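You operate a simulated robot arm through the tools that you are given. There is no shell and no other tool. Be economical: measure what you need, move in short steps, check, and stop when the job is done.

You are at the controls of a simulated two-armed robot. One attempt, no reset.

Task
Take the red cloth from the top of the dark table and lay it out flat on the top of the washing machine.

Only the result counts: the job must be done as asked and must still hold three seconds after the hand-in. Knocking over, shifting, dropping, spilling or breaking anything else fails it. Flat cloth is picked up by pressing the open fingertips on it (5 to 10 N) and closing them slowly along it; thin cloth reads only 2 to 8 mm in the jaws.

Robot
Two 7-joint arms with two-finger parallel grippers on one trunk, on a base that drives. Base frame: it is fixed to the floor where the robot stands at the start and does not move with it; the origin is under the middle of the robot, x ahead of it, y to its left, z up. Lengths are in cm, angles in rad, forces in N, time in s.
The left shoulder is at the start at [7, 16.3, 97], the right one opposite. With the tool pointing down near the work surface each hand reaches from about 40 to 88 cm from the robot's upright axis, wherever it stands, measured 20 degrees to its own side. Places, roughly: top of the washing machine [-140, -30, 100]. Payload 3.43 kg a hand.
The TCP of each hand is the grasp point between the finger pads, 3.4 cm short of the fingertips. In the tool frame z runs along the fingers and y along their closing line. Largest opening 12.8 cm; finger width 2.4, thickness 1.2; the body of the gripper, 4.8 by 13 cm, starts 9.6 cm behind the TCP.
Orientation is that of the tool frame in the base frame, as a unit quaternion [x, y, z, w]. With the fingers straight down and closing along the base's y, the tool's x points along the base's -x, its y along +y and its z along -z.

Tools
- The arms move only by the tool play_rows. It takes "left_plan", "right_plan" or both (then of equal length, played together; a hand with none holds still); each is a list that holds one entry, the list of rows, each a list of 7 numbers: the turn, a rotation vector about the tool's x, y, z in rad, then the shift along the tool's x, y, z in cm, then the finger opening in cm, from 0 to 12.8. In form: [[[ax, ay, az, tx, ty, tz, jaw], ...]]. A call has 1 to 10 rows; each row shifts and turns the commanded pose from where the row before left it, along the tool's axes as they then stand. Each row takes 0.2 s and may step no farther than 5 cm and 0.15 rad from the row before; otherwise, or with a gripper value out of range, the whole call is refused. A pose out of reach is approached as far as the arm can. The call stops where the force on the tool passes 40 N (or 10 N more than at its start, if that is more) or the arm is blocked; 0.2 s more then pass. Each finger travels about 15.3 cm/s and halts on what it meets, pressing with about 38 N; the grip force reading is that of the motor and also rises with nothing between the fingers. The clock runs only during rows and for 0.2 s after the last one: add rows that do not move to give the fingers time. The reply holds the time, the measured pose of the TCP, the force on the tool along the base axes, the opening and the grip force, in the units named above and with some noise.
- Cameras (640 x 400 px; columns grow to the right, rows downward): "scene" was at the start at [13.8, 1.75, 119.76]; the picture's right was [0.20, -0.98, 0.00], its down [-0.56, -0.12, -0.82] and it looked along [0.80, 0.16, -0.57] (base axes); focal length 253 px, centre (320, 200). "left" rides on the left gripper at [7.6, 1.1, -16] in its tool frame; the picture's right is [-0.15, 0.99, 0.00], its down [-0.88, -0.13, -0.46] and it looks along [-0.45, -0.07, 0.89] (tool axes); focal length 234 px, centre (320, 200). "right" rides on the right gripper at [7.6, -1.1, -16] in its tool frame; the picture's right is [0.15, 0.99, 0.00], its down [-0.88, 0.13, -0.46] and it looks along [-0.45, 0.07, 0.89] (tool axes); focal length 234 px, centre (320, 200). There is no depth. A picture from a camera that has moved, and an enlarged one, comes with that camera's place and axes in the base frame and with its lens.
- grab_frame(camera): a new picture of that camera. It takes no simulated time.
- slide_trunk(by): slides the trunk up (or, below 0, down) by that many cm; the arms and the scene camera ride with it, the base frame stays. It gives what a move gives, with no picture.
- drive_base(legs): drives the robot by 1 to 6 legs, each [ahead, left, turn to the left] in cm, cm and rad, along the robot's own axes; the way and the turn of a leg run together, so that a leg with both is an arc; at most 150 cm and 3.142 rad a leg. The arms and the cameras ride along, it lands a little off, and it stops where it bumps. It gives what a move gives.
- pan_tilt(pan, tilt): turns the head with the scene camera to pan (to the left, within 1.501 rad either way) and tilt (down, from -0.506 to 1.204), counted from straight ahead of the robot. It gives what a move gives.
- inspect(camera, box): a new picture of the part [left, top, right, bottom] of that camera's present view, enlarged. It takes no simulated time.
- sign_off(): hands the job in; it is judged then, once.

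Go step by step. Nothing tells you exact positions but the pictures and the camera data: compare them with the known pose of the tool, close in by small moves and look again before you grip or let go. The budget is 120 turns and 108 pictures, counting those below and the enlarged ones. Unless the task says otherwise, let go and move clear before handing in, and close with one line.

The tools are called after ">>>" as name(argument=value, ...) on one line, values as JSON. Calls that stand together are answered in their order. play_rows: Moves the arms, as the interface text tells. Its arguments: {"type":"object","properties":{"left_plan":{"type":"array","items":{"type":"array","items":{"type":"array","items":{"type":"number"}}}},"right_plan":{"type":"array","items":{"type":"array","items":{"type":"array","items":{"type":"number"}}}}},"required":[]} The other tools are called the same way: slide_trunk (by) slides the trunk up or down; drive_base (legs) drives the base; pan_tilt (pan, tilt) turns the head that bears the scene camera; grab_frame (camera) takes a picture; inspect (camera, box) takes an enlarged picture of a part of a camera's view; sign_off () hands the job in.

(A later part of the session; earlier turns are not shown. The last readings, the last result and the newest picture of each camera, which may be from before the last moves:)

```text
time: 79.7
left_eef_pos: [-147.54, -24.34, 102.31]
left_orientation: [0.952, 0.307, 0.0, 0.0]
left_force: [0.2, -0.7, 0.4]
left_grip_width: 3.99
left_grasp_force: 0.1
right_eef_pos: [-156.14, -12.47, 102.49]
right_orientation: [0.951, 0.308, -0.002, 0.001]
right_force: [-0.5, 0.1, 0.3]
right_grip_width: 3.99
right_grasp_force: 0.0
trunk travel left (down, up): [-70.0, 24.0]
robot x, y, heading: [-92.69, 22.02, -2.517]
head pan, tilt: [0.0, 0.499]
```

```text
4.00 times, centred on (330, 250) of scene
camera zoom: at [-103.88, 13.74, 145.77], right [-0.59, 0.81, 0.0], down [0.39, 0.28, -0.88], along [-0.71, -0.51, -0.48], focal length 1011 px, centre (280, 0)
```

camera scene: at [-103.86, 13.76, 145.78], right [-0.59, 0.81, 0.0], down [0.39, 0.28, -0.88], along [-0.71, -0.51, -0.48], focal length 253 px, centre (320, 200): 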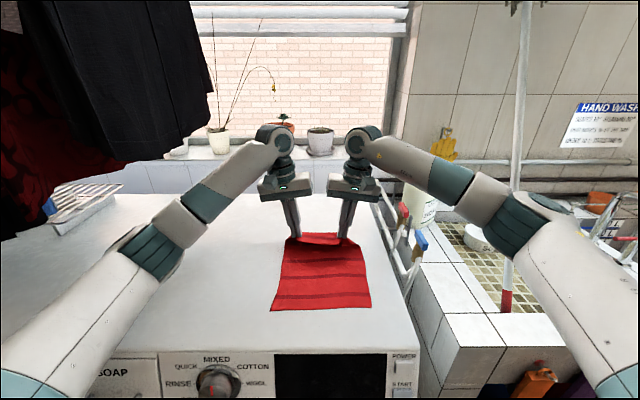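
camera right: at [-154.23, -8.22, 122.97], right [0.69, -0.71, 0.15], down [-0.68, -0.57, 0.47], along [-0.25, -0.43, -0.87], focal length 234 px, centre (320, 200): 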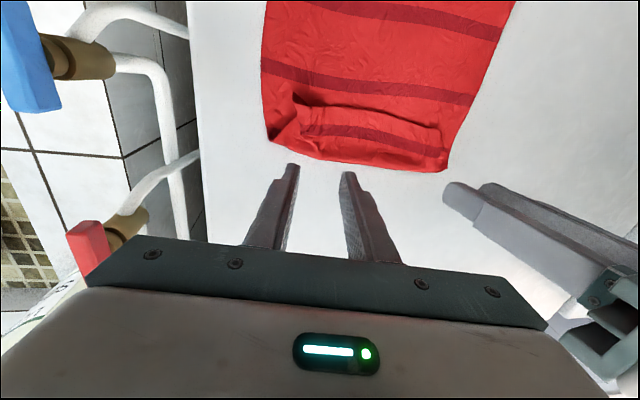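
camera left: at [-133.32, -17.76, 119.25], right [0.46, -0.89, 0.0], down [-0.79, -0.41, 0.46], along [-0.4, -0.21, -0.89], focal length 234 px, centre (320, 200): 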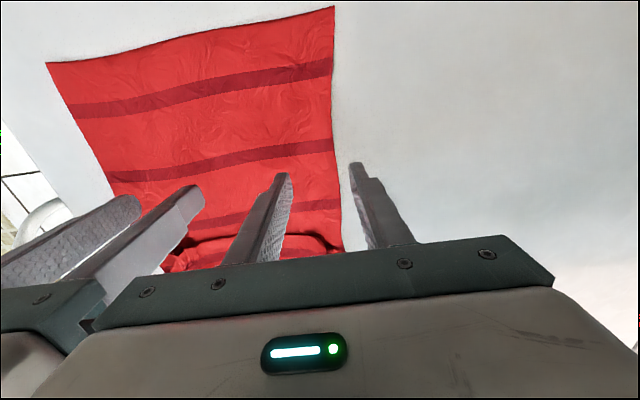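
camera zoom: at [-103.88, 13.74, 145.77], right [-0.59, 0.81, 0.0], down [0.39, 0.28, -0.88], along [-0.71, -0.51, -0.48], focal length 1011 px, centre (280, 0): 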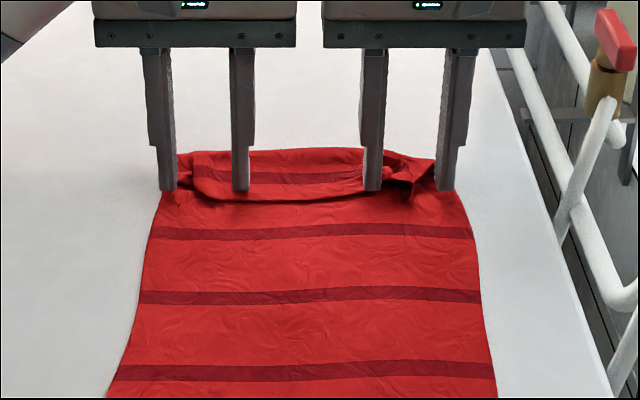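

>>> play_rows(left_plan=[[[0, 0, 0, -1, 0, 0, 4], [0, 0, 0, -1, 0, 0, 4], [0, 0, 0, -1, 0, 0, 4], [0, 0, 0, 0, 0, 0, 4]]], right_plan=[[[0, 0, 0, -1, 0, 0, 4], [0, 0, 0, -1, 0, 0, 4], [0, 0, 0, -1, 0, 0, 4], [0, 0, 0, 0, 0, 0, 4]]])

>>> inspect(camera="scene", box=[250, 200, 410, 300])

>>> inspect(camera="right", box=[220, 120, 480, 282])

```text
time: 80.7
left_eef_pos: [-150.2, -26.16, 102.42]
left_orientation: [0.952, 0.306, 0.0, -0.001]
left_force: [-0.5, -0.9, -0.3]
left_grip_width: 3.95
left_grasp_force: 0.2
right_eef_pos: [-158.57, -14.17, 102.39]
right_orientation: [0.951, 0.309, -0.002, 0.001]
right_force: [0.0, 0.0, -0.6]
right_grip_width: 3.99
right_grasp_force: 0.0
trunk travel left (down, up): [-70.0, 24.0]
robot x, y, heading: [-92.86, 21.86, -2.516]
head pan, tilt: [0.0, 0.499]
```

```text
4.00 times, centred on (330, 250) of scene
camera zoom: at [-103.89, 13.74, 145.77], right [-0.59, 0.81, 0.0], down [0.39, 0.28, -0.88], along [-0.71, -0.51, -0.48], focal length 1011 px, centre (280, 0)
```

zoom: 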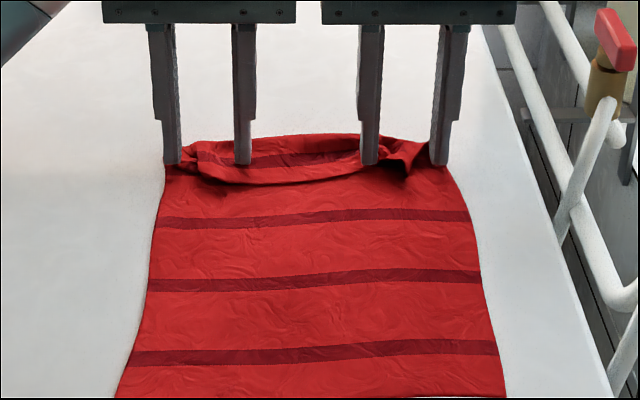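

```text
2.46 times, centred on (350, 201) of right
camera zoom: at [-153.08, -8.85, 118.39], right [0.7, -0.71, 0.0], down [-0.64, -0.62, 0.46], along [-0.33, -0.32, -0.89], focal length 576 px, centre (246, 198)
```

zoom: 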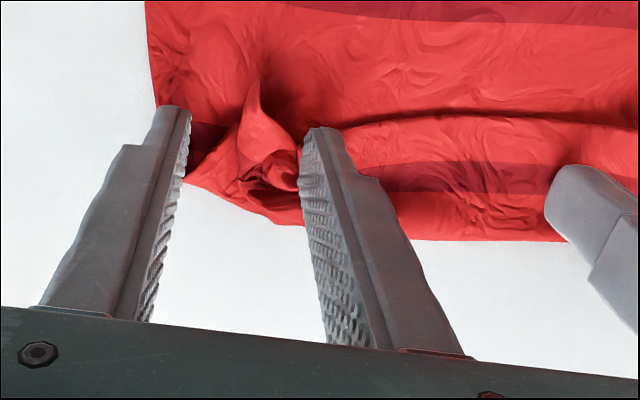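

The flap is crumpling, and on the right its corner stands up between the right fingers, where it can be pinched. I'll check the left side.

>>> inspect(camera="left", box=[180, 120, 420, 270])

```text
2.67 times, centred on (300, 195) of left
camera zoom: at [-143.41, -22.56, 118.44], right [0.46, -0.89, 0.0], down [-0.79, -0.41, 0.46], along [-0.4, -0.21, -0.89], focal length 624 px, centre (373, 213)
```

zoom: 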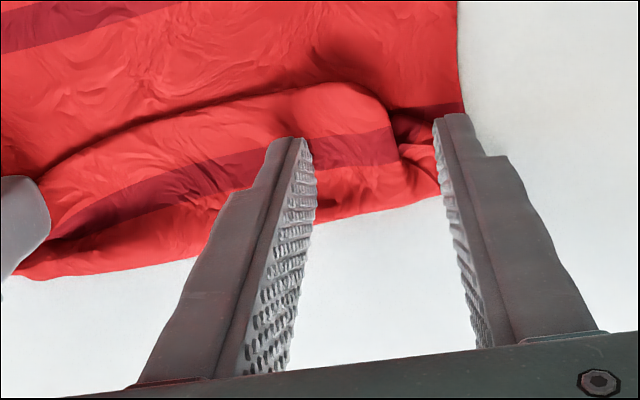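

>>> play_rows(right_plan=[[[0, 0, 0, 0.3, 0, 0, 3.5], [0, 0, 0, 0, 0, 0, 3], [0, 0, 0, 0, 0, 0, 2.5], [0, 0, 0, 0, 0, 0, 2], [0, 0, 0, 0, 0, 0, 1.5], [0, 0, 0, 0, 0, 0, 1], [0, 0, 0, 0, 0, 0, 0.5], [0, 0, 0, 0, 0, 0, 0], [0, 0, 0, 0, 0, 0, 0]]])

>>> inspect(camera="right", box=[220, 120, 480, 282])

```text
time: 82.7
left_eef_pos: [-150.03, -26.08, 102.55]
left_orientation: [0.952, 0.306, 0.0, 0.001]
left_force: [-0.4, -0.9, 0.2]
left_grip_width: 3.99
left_grasp_force: 0.0
right_eef_pos: [-158.31, -14.08, 102.39]
right_orientation: [0.951, 0.308, -0.002, 0.0]
right_force: [0.8, -0.6, -0.7]
right_grip_width: 0.32
right_grasp_force: 38.1
trunk travel left (down, up): [-70.0, 24.0]
robot x, y, heading: [-92.75, 22.28, -2.515]
head pan, tilt: [0.0, 0.499]
```

```text
2.46 times, centred on (350, 201) of right
camera zoom: at [-152.85, -8.69, 118.36], right [0.7, -0.71, 0.0], down [-0.64, -0.62, 0.46], along [-0.33, -0.32, -0.89], focal length 576 px, centre (246, 198)
```

zoom: 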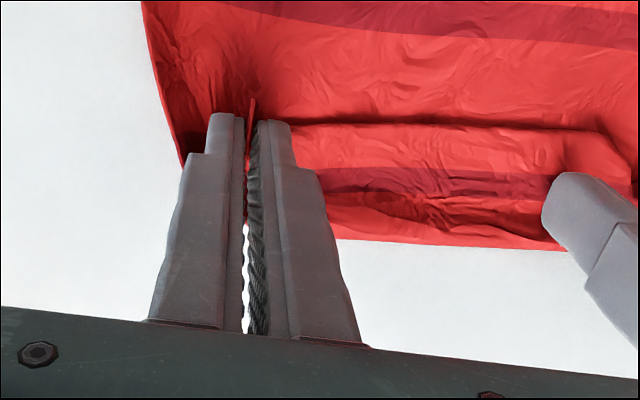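

The right hand holds the corner tip (0.32 cm). I'll lift it gently and carry it forward to unfold.

>>> play_rows(left_plan=[[[0, 0, 0, 0, 0, -1, 4], [0, 0, 0, 0.5, 0, -1.5, 4], [0, 0, 0, 0, 0, 0, 4], [0, 0, 0, 0, 0, 0, 4], [0, 0, 0, 0, 0, 0, 4]]], right_plan=[[[0, 0, 0, 0, 0, -0.7, 0], [0, 0, 0, 0, 0, -1, 0], [0, 0, 0, 0, 0, -1, 0], [0, 0, 0, -0.5, -0.3, -1, 0], [0, 0, 0, 0, 0, 0, 0]]])

>>> inspect(camera="scene", box=[250, 180, 410, 280])

>>> inspect(camera="left", box=[60, 60, 380, 260])

```text
time: 83.9
left_eef_pos: [-149.65, -25.71, 104.93]
left_orientation: [0.952, 0.307, 0.0, 0.0]
left_force: [0.2, 0.3, -0.1]
left_grip_width: 4.0
left_grasp_force: 0.2
right_eef_pos: [-158.91, -14.15, 106.27]
right_orientation: [0.952, 0.308, -0.002, 0.001]
right_force: [0.5, -0.5, 0.1]
right_grip_width: 0.35
right_grasp_force: 37.5
trunk travel left (down, up): [-70.0, 24.0]
robot x, y, heading: [-92.55, 21.93, -2.517]
head pan, tilt: [0.0, 0.499]
```

```text
4.00 times, centred on (330, 230) of scene
camera zoom: at [-103.91, 13.73, 145.77], right [-0.59, 0.81, 0.0], down [0.39, 0.28, -0.88], along [-0.71, -0.51, -0.48], focal length 1011 px, centre (280, 80)
```

zoom: 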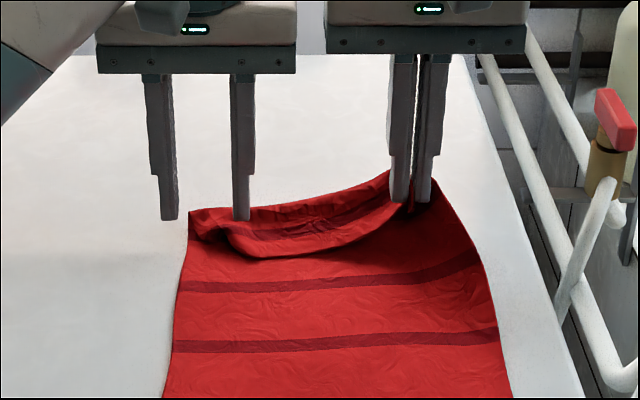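

```text
2.00 times, centred on (220, 160) of left
camera zoom: at [-142.96, -22.29, 120.96], right [0.46, -0.89, 0.0], down [-0.79, -0.41, 0.46], along [-0.4, -0.21, -0.89], focal length 468 px, centre (520, 280)
```

zoom: 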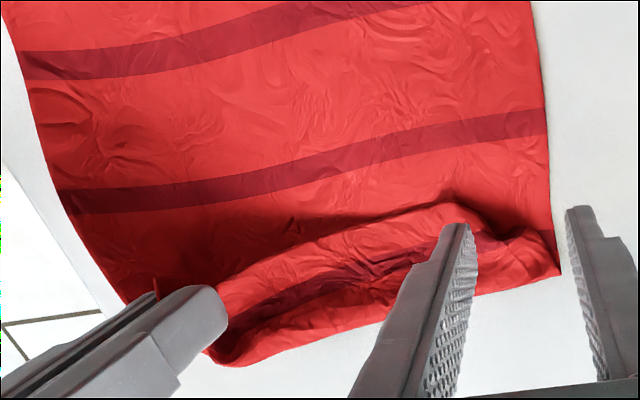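

>>> play_rows(right_plan=[[[0, 0, 0, -0.5, 0, -1.2, 0], [0, 0, 0, -1, 0, -1, 0], [0, 0, 0, -1.2, -0.2, -0.5, 0], [0, 0, 0, -1.2, -0.2, 0.5, 0], [0, 0, 0, -1.2, -0.2, 1, 0], [0, 0, 0, 0, 0, 0, 0]]])

>>> inspect(camera="scene", box=[250, 180, 410, 280])

>>> inspect(camera="left", box=[60, 60, 380, 260])

```text
time: 85.3
left_eef_pos: [-149.62, -25.75, 104.91]
left_orientation: [0.952, 0.307, 0.0, 0.0]
left_force: [0.1, 0.1, -0.2]
left_grip_width: 4.0
left_grasp_force: 0.1
right_eef_pos: [-163.34, -16.66, 107.44]
right_orientation: [0.951, 0.309, -0.001, 0.0]
right_force: [0.2, 0.2, 0.7]
right_grip_width: 0.35
right_grasp_force: 38.4
trunk travel left (down, up): [-70.0, 24.0]
robot x, y, heading: [-92.3, 22.03, -2.516]
head pan, tilt: [0.0, 0.499]
```

```text
4.00 times, centred on (330, 230) of scene
camera zoom: at [-103.9, 13.77, 145.77], right [-0.59, 0.81, 0.0], down [0.39, 0.28, -0.88], along [-0.71, -0.51, -0.48], focal length 1011 px, centre (280, 80)
```

zoom: 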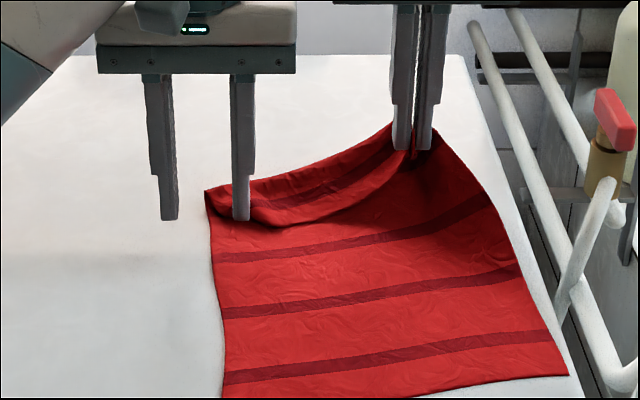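

```text
2.00 times, centred on (220, 160) of left
camera zoom: at [-142.95, -22.25, 120.97], right [0.46, -0.89, 0.0], down [-0.79, -0.41, 0.46], along [-0.4, -0.21, -0.89], focal length 468 px, centre (520, 280)
```

zoom: 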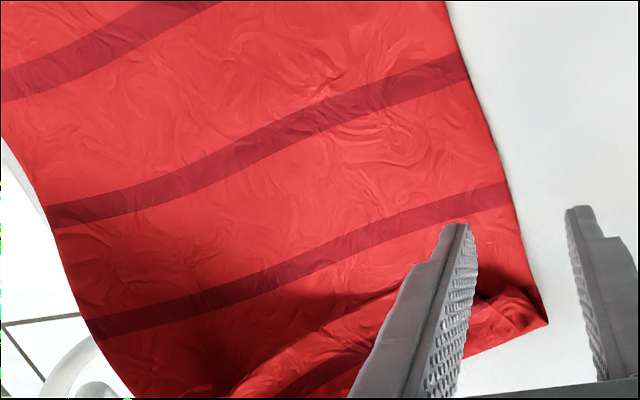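

The cloth is sliding along with the pull, so I'll pin its body with the left fingertips first. Then the right hand can draw the corner out.

>>> play_rows(left_plan=[[[0, 0, 0, 1, 0, -1, 4], [0, 0, 0, 3, -1, 0, 4], [0, 0, 0, 3, -1, 0, 4], [0, 0, 0, 2, -1, 0, 4], [0, 0, 0, 0, 0, 1.5, 4], [0, 0, 0, 0, 0, 1.5, 4], [0, 0, 0, 0, 0, 0.6, 4], [0, 0, 0, 0, 0, 0, 4]]])

>>> inspect(camera="scene", box=[250, 180, 410, 280])

```text
time: 87.1
left_eef_pos: [-144.16, -18.05, 102.44]
left_orientation: [0.952, 0.306, 0.0, 0.0]
left_force: [-0.6, 0.1, -0.8]
left_grip_width: 3.98
left_grasp_force: 0.1
right_eef_pos: [-163.42, -16.63, 107.41]
right_orientation: [0.951, 0.309, -0.002, 0.0]
right_force: [0.0, -0.2, 0.5]
right_grip_width: 0.35
right_grasp_force: 37.8
trunk travel left (down, up): [-70.0, 24.0]
robot x, y, heading: [-92.74, 21.55, -2.518]
head pan, tilt: [0.0, 0.499]
```

```text
4.00 times, centred on (330, 230) of scene
camera zoom: at [-103.92, 13.71, 145.77], right [-0.59, 0.81, 0.0], down [0.39, 0.28, -0.88], along [-0.71, -0.51, -0.48], focal length 1011 px, centre (280, 80)
```

zoom: 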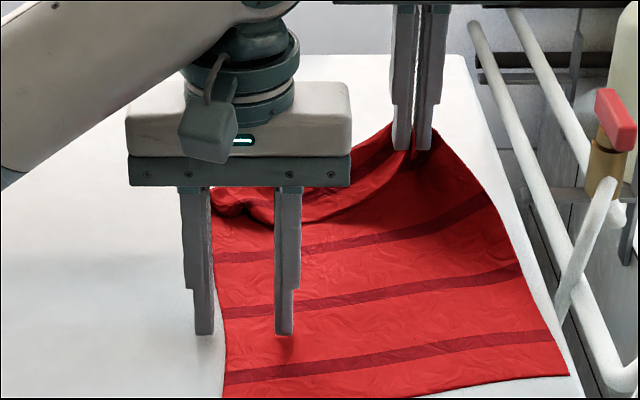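

>>> play_rows(left_plan=[[[0, 0, 0, 0, -1.5, -0.3, 4], [0, 0, 0, 0, -1.5, 0, 4], [0, 0, 0, 0, 0, 0.4, 4], [0, 0, 0, 0, 0, 0.3, 4], [0, 0, 0, 0, 0, 0, 4]]])

```text
time: 88.3
left_eef_pos: [-145.8, -15.7, 102.07]
left_orientation: [0.952, 0.307, 0.0, 0.0]
left_force: [0.7, 1.2, -0.6]
left_grip_width: 4.01
left_grasp_force: 0.0
right_eef_pos: [-163.3, -16.62, 107.29]
right_orientation: [0.951, 0.308, -0.002, 0.001]
right_force: [-1.0, 0.0, -0.6]
right_grip_width: 0.37
right_grasp_force: 37.9
trunk travel left (down, up): [-70.0, 24.0]
robot x, y, heading: [-92.38, 21.97, -2.513]
head pan, tilt: [0.0, 0.499]
```

>>> play_rows(left_plan=[[[0, 0, 0, 0, 0, 0.15, 4], [0, 0, 0, 0, 0, 0.1, 4], [0, 0, 0, 0, 0, 0, 4]]])

```text
time: 89.1
left_eef_pos: [-145.85, -15.66, 101.97]
left_orientation: [0.952, 0.307, -0.001, 0.0]
left_force: [-1.6, -1.8, 13.7]
left_grip_width: 4.01
left_grasp_force: 0.0
right_eef_pos: [-163.33, -16.49, 107.5]
right_orientation: [0.951, 0.308, -0.001, 0.0]
right_force: [0.7, -0.3, 0.9]
right_grip_width: 0.35
right_grasp_force: 38.2
trunk travel left (down, up): [-70.0, 24.0]
robot x, y, heading: [-92.59, 22.21, -2.514]
head pan, tilt: [0.0, 0.499]
```

>>> play_rows(right_plan=[[[0, 0, 0, -1, 0, 0, 0], [0, 0, 0, -1, 0, 0.3, 0], [0, 0, 0, -1, 0, 0.5, 0], [0, 0, 0, 0, 0, 0, 0]]])

>>> inspect(camera="scene", box=[250, 170, 410, 270])

>>> grab_frame(camera="right")

```text
time: 90.1
left_eef_pos: [-145.81, -15.61, 101.9]
left_orientation: [0.952, 0.307, -0.001, 0.001]
left_force: [-4.9, -1.9, 22.4]
left_grip_width: 4.0
left_grasp_force: 0.0
right_eef_pos: [-165.27, -17.56, 106.52]
right_orientation: [0.951, 0.308, -0.003, 0.001]
right_force: [0.2, 0.3, 0.4]
right_grip_width: 0.34
right_grasp_force: 38.3
right hand out of reach, approached as far as the arm can: row 3
trunk travel left (down, up): [-70.0, 24.0]
robot x, y, heading: [-92.88, 21.78, -2.522]
head pan, tilt: [0.0, 0.499]
```

```text
4.00 times, centred on (330, 220) of scene
camera zoom: at [-103.73, 13.82, 145.8], right [-0.59, 0.81, 0.0], down [0.39, 0.28, -0.88], along [-0.71, -0.51, -0.48], focal length 1011 px, centre (280, 120)
```

zoom: 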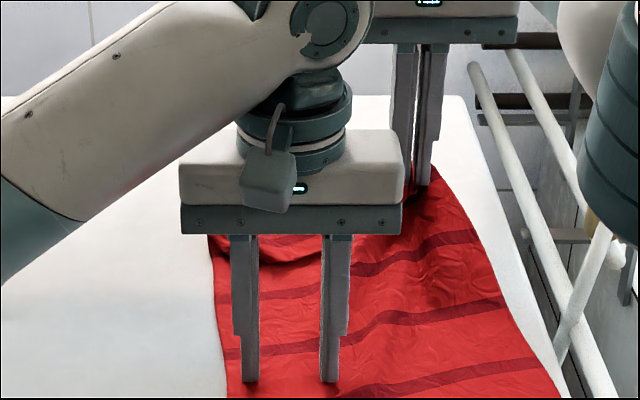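

```text
36 pictures are left
camera right: at [-159.64, -12.22, 122.5], right [0.7, -0.71, 0.0], down [-0.63, -0.62, 0.46], along [-0.33, -0.32, -0.89], focal length 234 px, centre (320, 200)
```

right: 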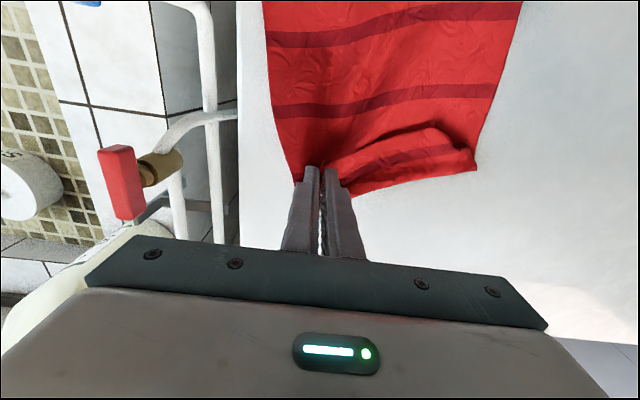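

The right corner now unfolds properly when pulled, with only the left part of the flap still folded. I'll lift the left hand and look at that end.

>>> play_rows(left_plan=[[[0, 0, 0, 0, 0, -2, 4], [0, 0, 0, 0, 2, -2, 4], [0, 0, 0, 0, 2, -2, 4], [0, 0, 0, 0, 2, 0, 4], [0, 0, 0, 0, 0, 0, 4]]])

>>> inspect(camera="scene", box=[270, 185, 400, 266])

>>> inspect(camera="right", box=[250, 80, 490, 230])

```text
time: 91.3
left_eef_pos: [-142.23, -20.53, 107.78]
left_orientation: [0.952, 0.306, 0.001, 0.0]
left_force: [0.2, 0.1, 0.3]
left_grip_width: 4.0
left_grasp_force: 0.0
right_eef_pos: [-165.39, -17.7, 106.4]
right_orientation: [0.951, 0.309, -0.002, 0.0]
right_force: [-0.2, 0.5, 0.6]
right_grip_width: 0.35
right_grasp_force: 38.1
trunk travel left (down, up): [-70.0, 24.0]
robot x, y, heading: [-92.57, 22.15, -2.515]
head pan, tilt: [0.0, 0.499]
```

```text
4.92 times, centred on (335, 226) of scene
camera zoom: at [-103.93, 13.77, 145.77], right [-0.59, 0.81, 0.0], down [0.39, 0.28, -0.88], along [-0.71, -0.51, -0.48], focal length 1245 px, centre (246, 74)
```

zoom: 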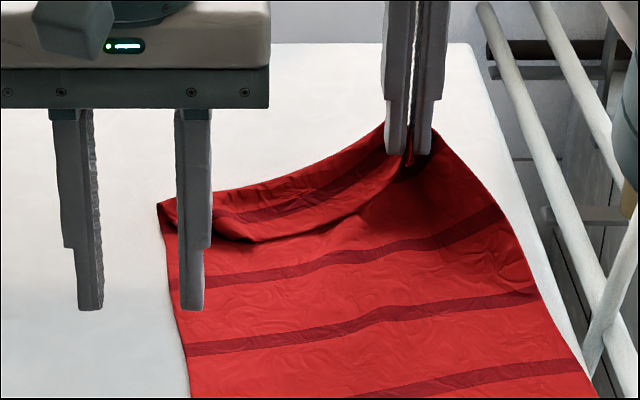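

```text
2.67 times, centred on (370, 155) of right
camera zoom: at [-159.8, -12.26, 122.37], right [0.7, -0.72, 0.0], down [-0.64, -0.62, 0.46], along [-0.33, -0.32, -0.89], focal length 624 px, centre (187, 320)
```

zoom: 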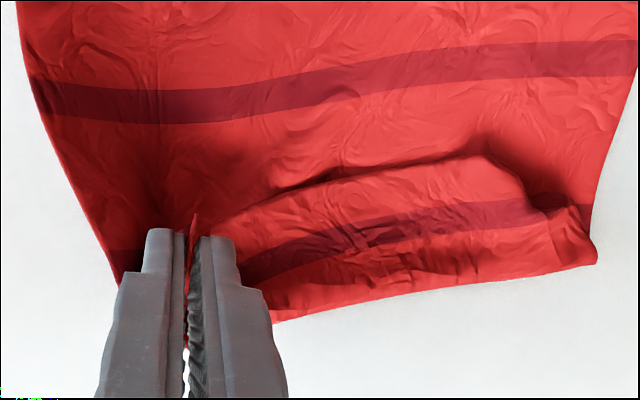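

The left end of the hem is at about (-155.6, -25). I'll lean the right hand outward for clearance and bring the left hand over that spot.

>>> play_rows(left_plan=[[[0, 0, 0, 0, 0, 0, 3], [0, 0, 0, 0, 0, 0, 3], [0, 0, 0, 0, 0, 0, 3], [0, 0, 0, 0, 0, 0, 3]]], right_plan=[[[-0.1, 0, 0, 0.6, -0.34, 0, 0], [-0.1, 0, 0, 0.4, -0.34, 0, 0], [-0.1, 0, 0, 0, -0.34, 0, 0], [0, 0, 0, 0, 0, 0, 0]]])

```text
time: 92.3
left_eef_pos: [-142.27, -20.58, 107.69]
left_orientation: [0.952, 0.307, 0.0, 0.0]
left_force: [0.0, -0.1, 0.0]
left_grip_width: 2.98
left_grasp_force: 0.1
right_eef_pos: [-164.9, -16.45, 106.49]
right_orientation: [0.94, 0.306, 0.045, 0.143]
right_force: [-0.5, -1.2, -0.8]
right_grip_width: 0.33
right_grasp_force: 38.0
trunk travel left (down, up): [-70.0, 24.0]
robot x, y, heading: [-92.17, 21.72, -2.52]
head pan, tilt: [0.0, 0.499]
```

>>> play_rows(left_plan=[[[0, 0, 0, -2.82, -0.96, 0, 3], [0, 0, 0, -2.82, -0.96, 0, 3], [0, 0, 0, -2.82, -0.96, 0, 3], [0, 0, 0, -2.82, -0.96, 0, 3], [0, 0, 0, -2.82, -0.96, 0, 3], [0, 0, 0, 0, 0, 1.5, 3], [0, 0, 0, 0, 0, 1.5, 3], [0, 0, 0, 0, 0, 0, 3]]])

>>> inspect(camera="left", box=[200, 90, 440, 240])

>>> inspect(camera="scene", box=[270, 185, 400, 266])

```text
time: 94.1
left_eef_pos: [-156.59, -24.86, 104.84]
left_orientation: [0.952, 0.306, 0.0, 0.001]
left_force: [-1.0, 0.3, -0.3]
left_grip_width: 3.01
left_grasp_force: 0.1
right_eef_pos: [-165.14, -16.26, 106.34]
right_orientation: [0.94, 0.304, 0.045, 0.144]
right_force: [0.1, 0.3, 0.0]
right_grip_width: 0.35
right_grasp_force: 38.0
trunk travel left (down, up): [-70.0, 24.0]
robot x, y, heading: [-92.56, 21.89, -2.513]
head pan, tilt: [0.0, 0.499]
```

```text
2.67 times, centred on (320, 165) of left
camera zoom: at [-149.89, -21.32, 120.75], right [0.46, -0.89, 0.0], down [-0.79, -0.41, 0.46], along [-0.4, -0.21, -0.89], focal length 624 px, centre (320, 293)
```

zoom: 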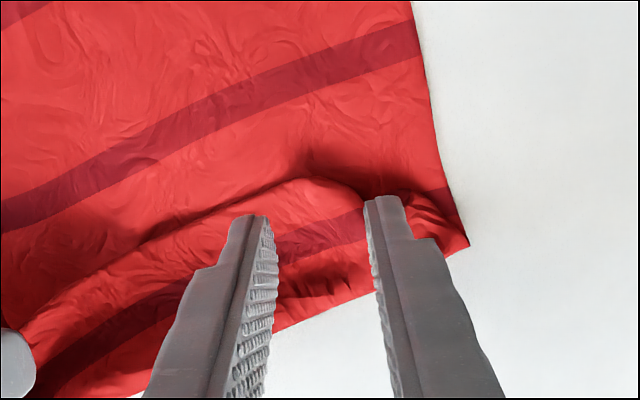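

```text
4.92 times, centred on (335, 226) of scene
camera zoom: at [-103.9, 13.85, 145.78], right [-0.58, 0.81, 0.0], down [0.39, 0.28, -0.88], along [-0.71, -0.51, -0.48], focal length 1245 px, centre (246, 74)
```

zoom: 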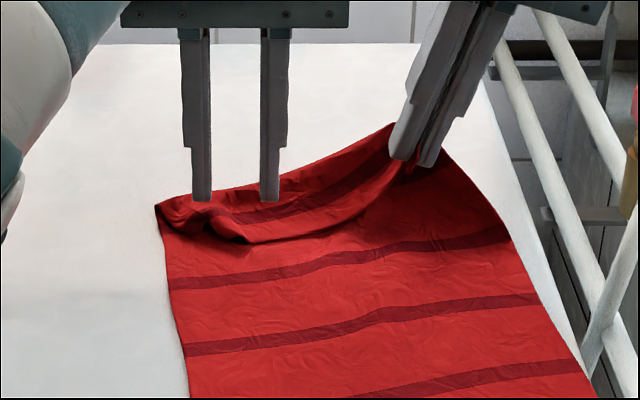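

>>> play_rows(left_plan=[[[0, 0, 0, 0.5, 0.4, 0.8, 3.2], [0, 0, 0, 0, 0, 0.8, 3.2], [0, 0, 0, 0, 0, 0.7, 3.2], [0, 0, 0, 0, 0, 0, 3.2]]])

>>> inspect(camera="left", box=[200, 90, 440, 240])

```text
time: 95.1
left_eef_pos: [-155.98, -24.98, 102.33]
left_orientation: [0.952, 0.306, 0.0, 0.0]
left_force: [-0.1, 0.0, -0.6]
left_grip_width: 3.19
left_grasp_force: 0.0
right_eef_pos: [-165.1, -16.43, 106.29]
right_orientation: [0.941, 0.304, 0.044, 0.142]
right_force: [-0.3, 0.2, -0.4]
right_grip_width: 0.32
right_grasp_force: 38.7
trunk travel left (down, up): [-70.0, 24.0]
robot x, y, heading: [-92.46, 22.01, -2.514]
head pan, tilt: [0.0, 0.499]
```

```text
2.67 times, centred on (320, 165) of left
camera zoom: at [-149.28, -21.41, 118.38], right [0.46, -0.89, 0.0], down [-0.79, -0.41, 0.46], along [-0.4, -0.21, -0.89], focal length 624 px, centre (320, 293)
```

zoom: 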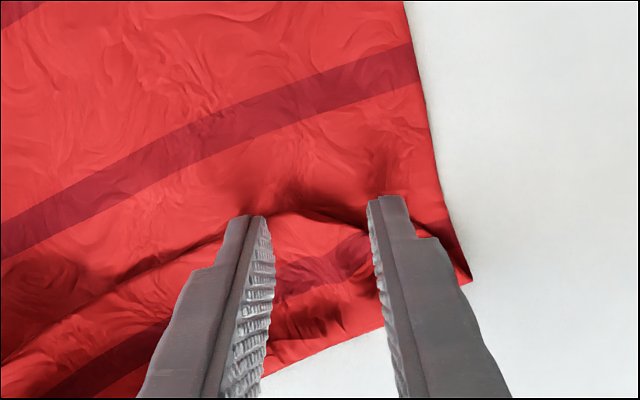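

>>> play_rows(left_plan=[[[0, 0, 0, 0.3, 0, 0, 2.8], [0, 0, 0, 0, 0, 0, 2.4], [0, 0, 0, 0, 0, 0, 2.0], [0, 0, 0, 0, 0, 0, 1.6], [0, 0, 0, 0, 0, 0, 1.2], [0, 0, 0, 0, 0, 0, 0.8], [0, 0, 0, 0, 0, 0, 0.4], [0, 0, 0, 0, 0, 0, 0], [0, 0, 0, 0, 0, 0, 0]]])

>>> inspect(camera="left", box=[200, 90, 440, 240])

```text
time: 97.1
left_eef_pos: [-155.78, -24.73, 102.45]
left_orientation: [0.952, 0.306, 0.0, -0.001]
left_force: [-2.2, 0.7, 1.8]
left_grip_width: 0.16
left_grasp_force: 36.2
right_eef_pos: [-165.05, -16.3, 106.36]
right_orientation: [0.94, 0.306, 0.045, 0.143]
right_force: [2.6, -1.7, -2.1]
right_grip_width: 0.34
right_grasp_force: 38.4
trunk travel left (down, up): [-70.0, 24.0]
robot x, y, heading: [-92.66, 22.13, -2.52]
head pan, tilt: [0.0, 0.499]
```

```text
2.67 times, centred on (320, 165) of left
camera zoom: at [-149.05, -21.21, 118.42], right [0.46, -0.89, 0.0], down [-0.79, -0.41, 0.46], along [-0.4, -0.21, -0.89], focal length 624 px, centre (320, 293)
```

zoom: 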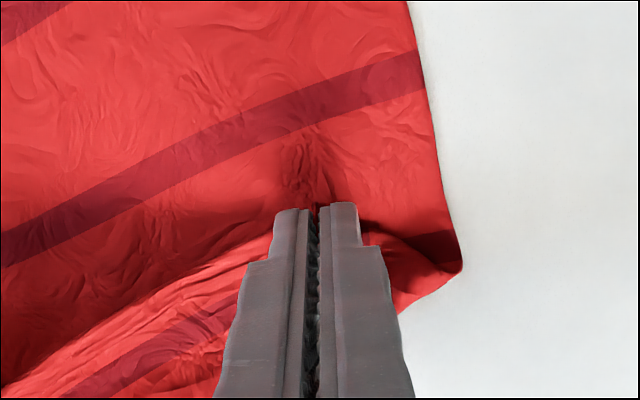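

>>> play_rows(left_plan=[[[0, 0, 0, 0, -0.2, -1, 0], [0, 0, 0, 0, 0, -1, 0], [0, 0, 0, -0.7, 0, -1, 0], [0, 0, 0, -1, 0, -1, 0], [0, 0, 0, -1, 0, 0, 0], [0, 0, 0, 0, 0, 0, 0]]])

>>> inspect(camera="scene", box=[270, 185, 400, 266])

>>> inspect(camera="left", box=[120, 90, 440, 290])

```text
time: 98.5
left_eef_pos: [-156.61, -25.63, 106.34]
left_orientation: [0.952, 0.307, 0.0, 0.0]
left_force: [0.4, 0.1, 0.3]
left_grip_width: 0.19
left_grasp_force: 36.7
left hand out of reach, approached as far as the arm can: row 4, 5
right_eef_pos: [-165.01, -16.31, 106.19]
right_orientation: [0.941, 0.305, 0.045, 0.142]
right_force: [-0.1, 0.3, 0.8]
right_grip_width: 0.35
right_grasp_force: 37.7
trunk travel left (down, up): [-70.0, 24.0]
robot x, y, heading: [-92.87, 22.14, -2.517]
head pan, tilt: [0.0, 0.499]
```

```text
4.92 times, centred on (335, 226) of scene
camera zoom: at [-103.92, 13.78, 145.77], right [-0.59, 0.81, 0.0], down [0.39, 0.28, -0.88], along [-0.71, -0.51, -0.48], focal length 1245 px, centre (246, 74)
```

zoom: 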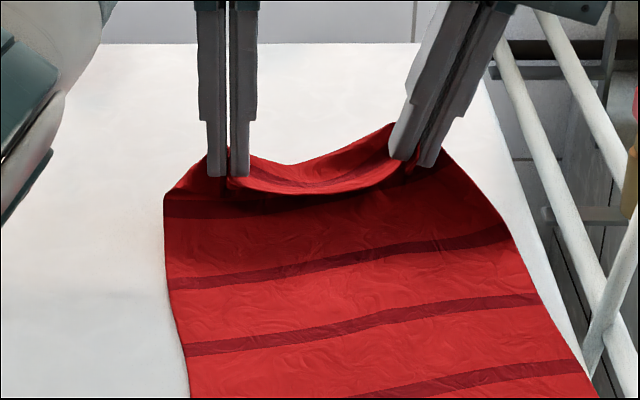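

```text
2.00 times, centred on (280, 190) of left
camera zoom: at [-150.0, -22.01, 122.3], right [0.46, -0.89, 0.0], down [-0.79, -0.41, 0.46], along [-0.4, -0.21, -0.89], focal length 468 px, centre (400, 220)
```

zoom: 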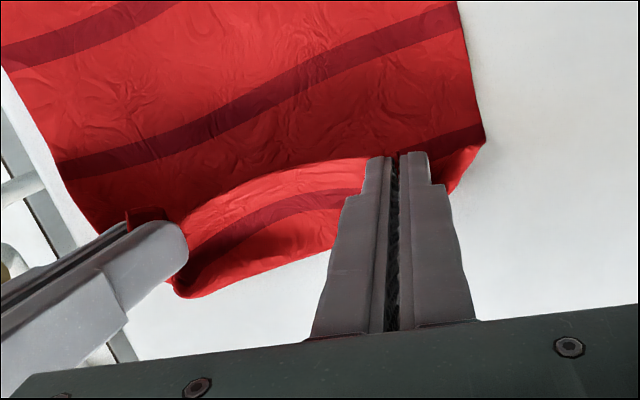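

Both hands now hold the hem itself, and the cloth only sags between them. I'll spread the hands to draw the hem straight, then drive forward a little to pull the cloth taut.

>>> play_rows(left_plan=[[[0, 0, 0, 0, 0.5, 0, 0], [0, 0, 0, 0, 0.5, 0, 0], [0, 0, 0, 0, 0.5, 0, 0], [0, 0, 0, 0, 0.5, 0, 0], [0, 0, 0, 0, 0, 0, 0]]], right_plan=[[[0, 0, 0, 0, -0.1, 0, 0], [0, 0, 0, 0, -0.1, 0, 0], [0, 0, 0, 0, -0.1, 0, 0], [0, 0, 0, 0, -0.1, 0, 0], [0, 0, 0, 0, 0, 0, 0]]])

>>> drive_base(legs=[[4, 0, 0]])

>>> grab_frame(camera="scene")

```text
time: 99.7
left_eef_pos: [-155.67, -27.17, 106.38]
left_orientation: [0.952, 0.305, 0.0, -0.001]
left_force: [-14.9, 13.3, 0.4]
left_grip_width: 0.18
left_grasp_force: 36.2
right_eef_pos: [-165.08, -16.12, 106.3]
right_orientation: [0.94, 0.306, 0.045, 0.145]
right_force: [15.1, -13.1, 0.2]
right_grip_width: 0.39
right_grasp_force: 38.2
trunk travel left (down, up): [-70.0, 24.0]
robot x, y, heading: [-92.72, 22.22, -2.519]
head pan, tilt: [0.0, 0.499]
```

```text
time: 100.6
left_eef_pos: [-158.5, -29.26, 106.76]
left_orientation: [0.952, 0.306, -0.001, 0.0]
left_force: [-17.1, 18.1, -0.3]
left_grip_width: 0.2
left_grasp_force: 37.0
right_eef_pos: [-168.22, -18.23, 106.68]
right_orientation: [0.94, 0.306, 0.043, 0.144]
right_force: [17.5, -17.3, -0.2]
right_grip_width: 0.4
right_grasp_force: 37.9
trunk travel left (down, up): [-70.0, 24.0]
robot x, y, heading: [-95.79, 19.75, -2.518]
head pan, tilt: [0.0, 0.499]
```

```text
27 pictures are left
camera scene: at [-106.74, 11.66, 145.84], right [-0.58, 0.81, 0.0], down [0.39, 0.28, -0.88], along [-0.71, -0.51, -0.48], focal length 253 px, centre (320, 200)
```

scene: 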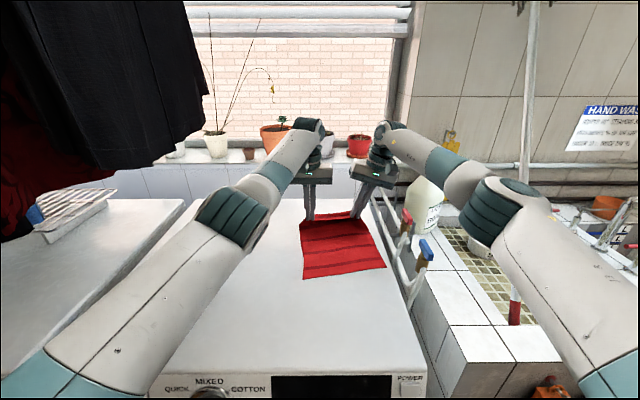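

>>> play_rows(left_plan=[[[0, 0, 0, 0, -0.25, 0.5, 0], [0, 0, 0, 0, 0, 1, 0], [0, 0, 0, 0, 0, 0, 0]]], right_plan=[[[0, 0, 0, 0, -0.15, 0.5, 0], [0, 0, 0, 0, -0.29, 0.955, 0], [0, 0, 0, 0, 0, 0, 0]]])

>>> inspect(camera="scene", box=[280, 190, 410, 290])

>>> inspect(camera="left", box=[120, 90, 440, 290])

```text
time: 101.4
left_eef_pos: [-158.96, -29.34, 104.83]
left_orientation: [0.952, 0.306, -0.001, -0.001]
left_force: [-10.5, 9.5, 0.0]
left_grip_width: 0.17
left_grasp_force: 36.2
right_eef_pos: [-168.45, -18.5, 104.65]
right_orientation: [0.94, 0.306, 0.045, 0.144]
right_force: [10.8, -8.5, 0.2]
right_grip_width: 0.37
right_grasp_force: 38.0
trunk travel left (down, up): [-70.0, 24.0]
robot x, y, heading: [-95.97, 19.25, -2.516]
head pan, tilt: [0.0, 0.499]
```

```text
4.00 times, centred on (345, 240) of scene
camera zoom: at [-107.21, 11.34, 145.75], right [-0.59, 0.81, 0.0], down [0.39, 0.28, -0.88], along [-0.71, -0.51, -0.48], focal length 1011 px, centre (220, 40)
```

zoom: 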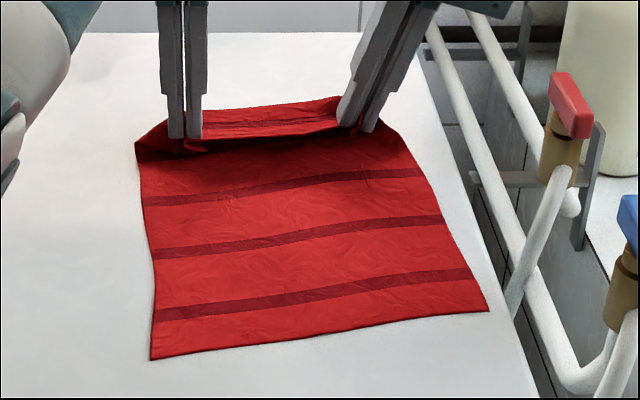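

```text
2.00 times, centred on (280, 190) of left
camera zoom: at [-152.31, -25.78, 120.76], right [0.46, -0.89, 0.0], down [-0.79, -0.41, 0.46], along [-0.41, -0.21, -0.89], focal length 468 px, centre (400, 220)
```

zoom: 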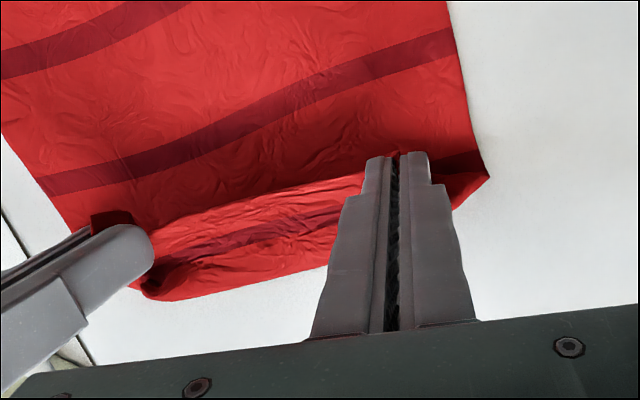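

The hem is taut, but a belly of cloth still loops beyond it. I'll lift high enough, easing back, for gravity to hang it straight.

>>> play_rows(left_plan=[[[0, 0, 0, 0.5, -0.2, -1.2, 0], [0, 0, 0, 0.5, 0, -1.2, 0], [0, 0, 0, 0.5, 0, -1.2, 0], [0, 0, 0, 0.5, 0, -1.2, 0], [0, 0, 0, 0.5, 0, -1.2, 0], [0, 0, 0, 0.5, 0, -1.2, 0], [0, 0, 0, 0.5, 0, -1.2, 0], [0, 0, 0, 0.5, 0, -1.2, 0], [0, 0, 0, 0, 0, 0, 0]]], right_plan=[[[0, 0, 0, 0.5, 0.355, -1.146, 0], [0, 0, 0, 0.5, 0.355, -1.146, 0], [0, 0, 0, 0.5, 0.355, -1.146, 0], [0, 0, 0, 0.5, 0.355, -1.146, 0], [0, 0, 0, 0.5, 0.355, -1.146, 0], [0, 0, 0, 0.5, 0.355, -1.146, 0], [0, 0, 0, 0.5, 0.355, -1.146, 0], [0, 0, 0, 0.5, 0.355, -1.146, 0], [0, 0, 0, 0, 0, 0, 0]]])

>>> grab_frame(camera="scene")

>>> grab_frame(camera="left")

```text
time: 103.4
left_eef_pos: [-155.82, -26.85, 114.52]
left_orientation: [0.952, 0.306, 0.0, -0.001]
left_force: [-10.1, 9.1, -0.5]
left_grip_width: 0.2
left_grasp_force: 36.8
right_eef_pos: [-165.24, -16.07, 114.3]
right_orientation: [0.94, 0.306, 0.045, 0.144]
right_force: [9.2, -8.7, -0.2]
right_grip_width: 0.36
right_grasp_force: 37.7
trunk travel left (down, up): [-70.0, 24.0]
robot x, y, heading: [-95.78, 19.91, -2.515]
head pan, tilt: [0.0, 0.499]
```

```text
24 pictures are left
camera scene: at [-107.18, 11.37, 145.76], right [-0.58, 0.81, 0.0], down [0.39, 0.28, -0.88], along [-0.71, -0.51, -0.48], focal length 253 px, centre (320, 200)
```

scene: 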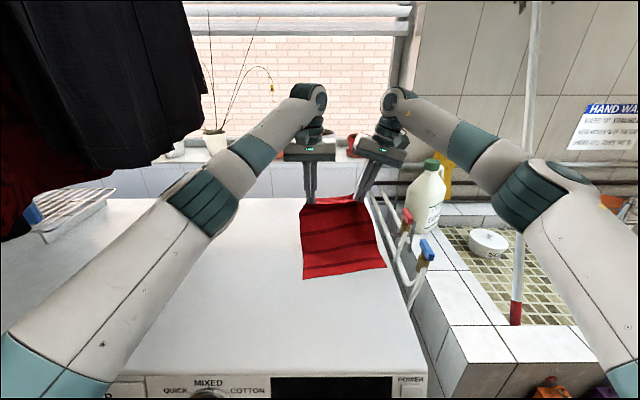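

```text
23 pictures are left
camera left: at [-149.17, -23.28, 130.42], right [0.46, -0.89, 0.0], down [-0.79, -0.41, 0.46], along [-0.41, -0.21, -0.89], focal length 234 px, centre (320, 200)
```

left: 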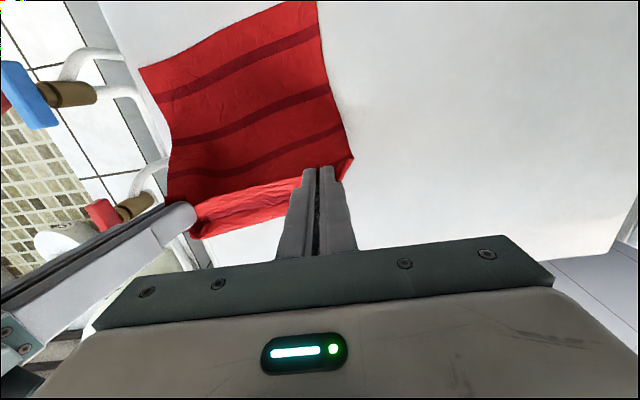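

>>> inspect(camera="left", box=[130, 100, 370, 250])

>>> inspect(camera="scene", box=[280, 170, 410, 290])

```text
2.67 times, centred on (250, 175) of left
camera zoom: at [-149.17, -23.28, 130.42], right [0.46, -0.89, 0.0], down [-0.79, -0.41, 0.46], along [-0.41, -0.21, -0.89], focal length 624 px, centre (507, 267)
```

zoom: 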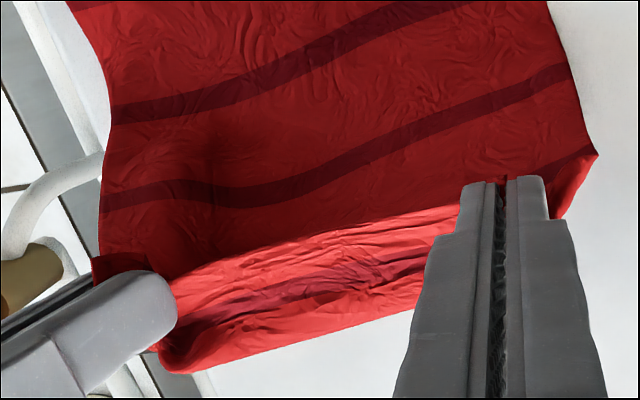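

```text
3.33 times, centred on (345, 230) of scene
camera zoom: at [-107.18, 11.37, 145.76], right [-0.58, 0.81, 0.0], down [0.39, 0.28, -0.88], along [-0.71, -0.51, -0.48], focal length 843 px, centre (237, 100)
```

zoom: 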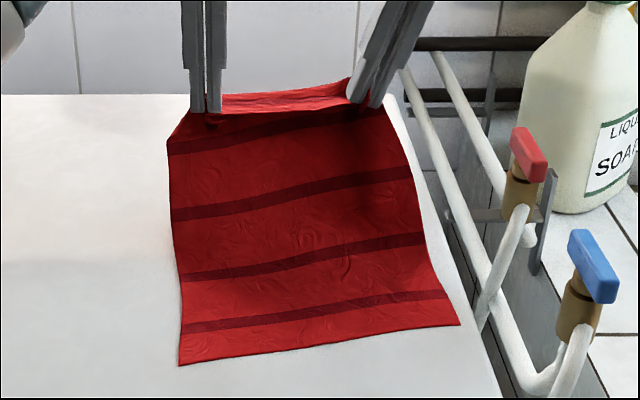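

The pinches hold both layers, so the hem strip stays on my side of the hands. If the cloth is laid away from me, that strip will lie flat as it did on the table. So I'll lift it fully clear, touch the tail down at the far side, and lay it by moving back toward me.

>>> play_rows(left_plan=[[[0, 0, 0, 0.2, 0, -1.4, 0], [0, 0, 0, 0.2, 0, -1.4, 0], [0, 0, 0, 0.2, 0, -1.4, 0], [0, 0, 0, 0.2, 0, -1.4, 0], [0, 0, 0, 0.2, 0, -1.4, 0], [0, 0, 0, 0.2, 0, -1.4, 0], [0, 0, 0, 0.2, 0, -1.4, 0], [0, 0, 0, 0.2, 0, -1.4, 0], [0, 0, 0, 0.2, 0, -1.4, 0], [0, 0, 0, 0, 0, -1.4, 0]]], right_plan=[[[0, 0, 0, 0.2, 0.414, -1.337, 0], [0, 0, 0, 0.2, 0.414, -1.337, 0], [0, 0, 0, 0.2, 0.414, -1.337, 0], [0, 0, 0, 0.2, 0.414, -1.337, 0], [0, 0, 0, 0.2, 0.414, -1.337, 0], [0, 0, 0, 0.2, 0.414, -1.337, 0], [0, 0, 0, 0.2, 0.414, -1.337, 0], [0, 0, 0, 0.2, 0.414, -1.337, 0], [0, 0, 0, 0.2, 0.414, -1.337, 0], [0, 0, 0, 0, 0.414, -1.337, 0]]])

>>> grab_frame(camera="scene")

```text
time: 105.6
left_eef_pos: [-154.26, -25.6, 128.56]
left_orientation: [0.952, 0.306, 0.0, -0.001]
left_force: [-10.8, 11.7, -0.3]
left_grip_width: 0.18
left_grasp_force: 36.6
right_eef_pos: [-163.62, -14.85, 128.27]
right_orientation: [0.94, 0.305, 0.045, 0.144]
right_force: [11.6, -11.5, 1.1]
right_grip_width: 0.34
right_grasp_force: 38.0
trunk travel left (down, up): [-70.0, 24.0]
robot x, y, heading: [-95.62, 19.41, -2.522]
head pan, tilt: [0.0, 0.499]
```

```text
20 pictures are left
camera scene: at [-107.06, 11.52, 145.78], right [-0.58, 0.81, 0.0], down [0.39, 0.28, -0.88], along [-0.71, -0.51, -0.48], focal length 253 px, centre (320, 200)
```

scene: 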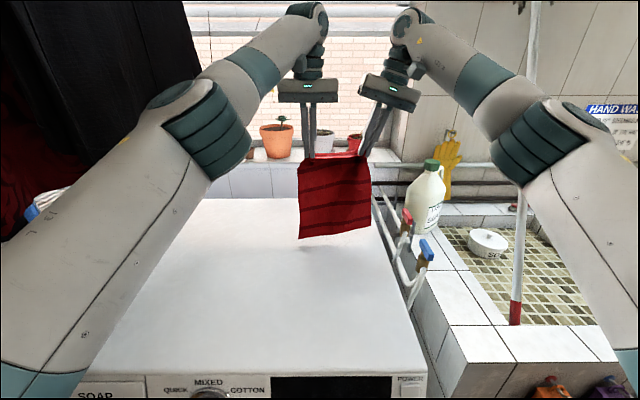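

The cloth hangs freely with the tail just above the top. I'll touch the tail down and begin the arc back toward me.

>>> play_rows(left_plan=[[[0, 0, 0, 0, 0, 1.3, 0], [0, 0, 0, 2.61, 0.21, 0.14, 0], [0, 0, 0, 2.59, 0.21, 0.41, 0], [0, 0, 0, 2.53, 0.21, 0.675, 0], [0, 0, 0, 2.44, 0.21, 0.94, 0], [0, 0, 0, 2.33, 0.21, 1.19, 0], [0, 0, 0, 0, 0, 0, 0]]], right_plan=[[[0, 0, 0, 0, -0.38, 1.24, 0], [0, 0, 0, 2.61, 0.16, 0.19, 0], [0, 0, 0, 2.59, 0.08, 0.45, 0], [0, 0, 0, 2.53, 0.0, 0.7, 0], [0, 0, 0, 2.44, -0.08, 0.96, 0], [0, 0, 0, 2.33, -0.15, 1.2, 0], [0, 0, 0, 0, 0, 0, 0]]])

>>> grab_frame(camera="scene")

```text
time: 107.2
left_eef_pos: [-145.69, -13.27, 125.39]
left_orientation: [0.956, 0.293, -0.005, 0.022]
left_force: [-2.3, 3.1, 0.0]
left_grip_width: 0.19
left_grasp_force: 36.5
right_eef_pos: [-154.63, -2.98, 124.52]
right_orientation: [0.939, 0.299, 0.041, 0.162]
right_force: [4.0, -2.1, -0.1]
right_grip_width: 0.35
right_grasp_force: 38.3
trunk travel left (down, up): [-70.0, 24.0]
robot x, y, heading: [-95.88, 19.62, -2.528]
head pan, tilt: [0.0, 0.499]
```

```text
19 pictures are left
camera scene: at [-110.88, 20.08, 146.37], right [-0.57, 0.82, -0.06], down [0.41, 0.22, -0.88], along [-0.71, -0.53, -0.46], focal length 253 px, centre (320, 200)
```

scene: 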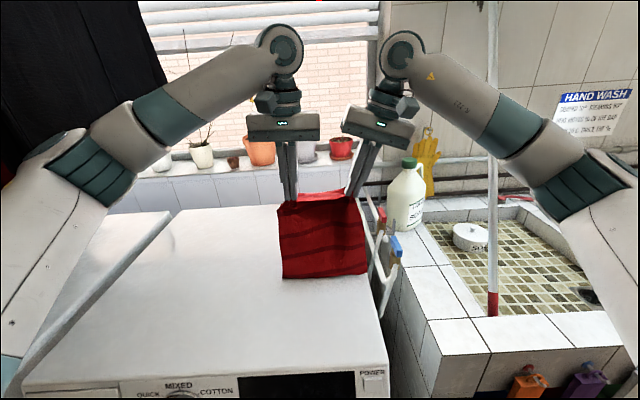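

The camera shows the robot leaning right: the left elbow must be pressing on the hanging garments as the hands retract. I'll reverse that motion at once.

>>> play_rows(left_plan=[[[0, 0, 0, -2.33, -0.21, -0.5, 0], [0, 0, 0, -2.44, -0.21, -0.5, 0], [0, 0, 0, -2.53, -0.21, -0.5, 0], [0, 0, 0, -2.59, -0.21, -0.41, 0], [0, 0, 0, -2.61, -0.21, -0.14, 0], [0, 0, 0, 0, 0, 0, 0]]], right_plan=[[[0, 0, 0, -2.33, 0.15, -0.5, 0], [0, 0, 0, -2.44, 0.08, -0.5, 0], [0, 0, 0, -2.53, 0.0, -0.5, 0], [0, 0, 0, -2.59, -0.08, -0.45, 0], [0, 0, 0, -2.61, -0.16, -0.19, 0], [0, 0, 0, 0, 0, 0, 0]]])

>>> grab_frame(camera="scene")

```text
time: 108.6
left_eef_pos: [-154.59, -25.85, 125.8]
left_orientation: [0.952, 0.306, 0.001, 0.0]
left_force: [-5.3, 5.1, -1.4]
left_grip_width: 0.19
left_grasp_force: 36.4
right_eef_pos: [-163.72, -15.19, 125.6]
right_orientation: [0.94, 0.307, 0.046, 0.144]
right_force: [6.0, -5.2, -1.2]
right_grip_width: 0.33
right_grasp_force: 37.9
trunk travel left (down, up): [-70.0, 24.0]
robot x, y, heading: [-95.99, 20.06, -2.515]
head pan, tilt: [0.0, 0.499]
```

```text
18 pictures are left
camera scene: at [-107.33, 11.29, 145.71], right [-0.58, 0.81, 0.0], down [0.39, 0.28, -0.88], along [-0.71, -0.51, -0.48], focal length 253 px, centre (320, 200)
```

scene: 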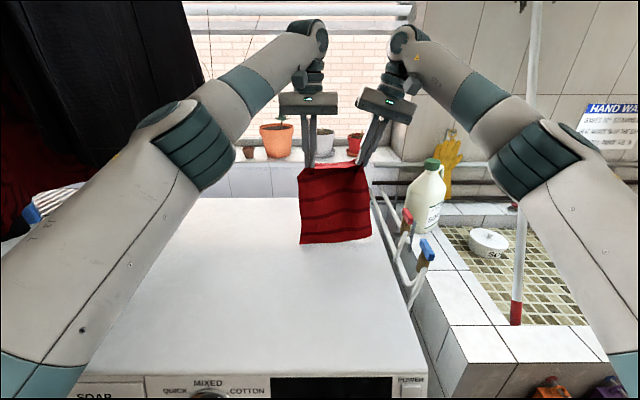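

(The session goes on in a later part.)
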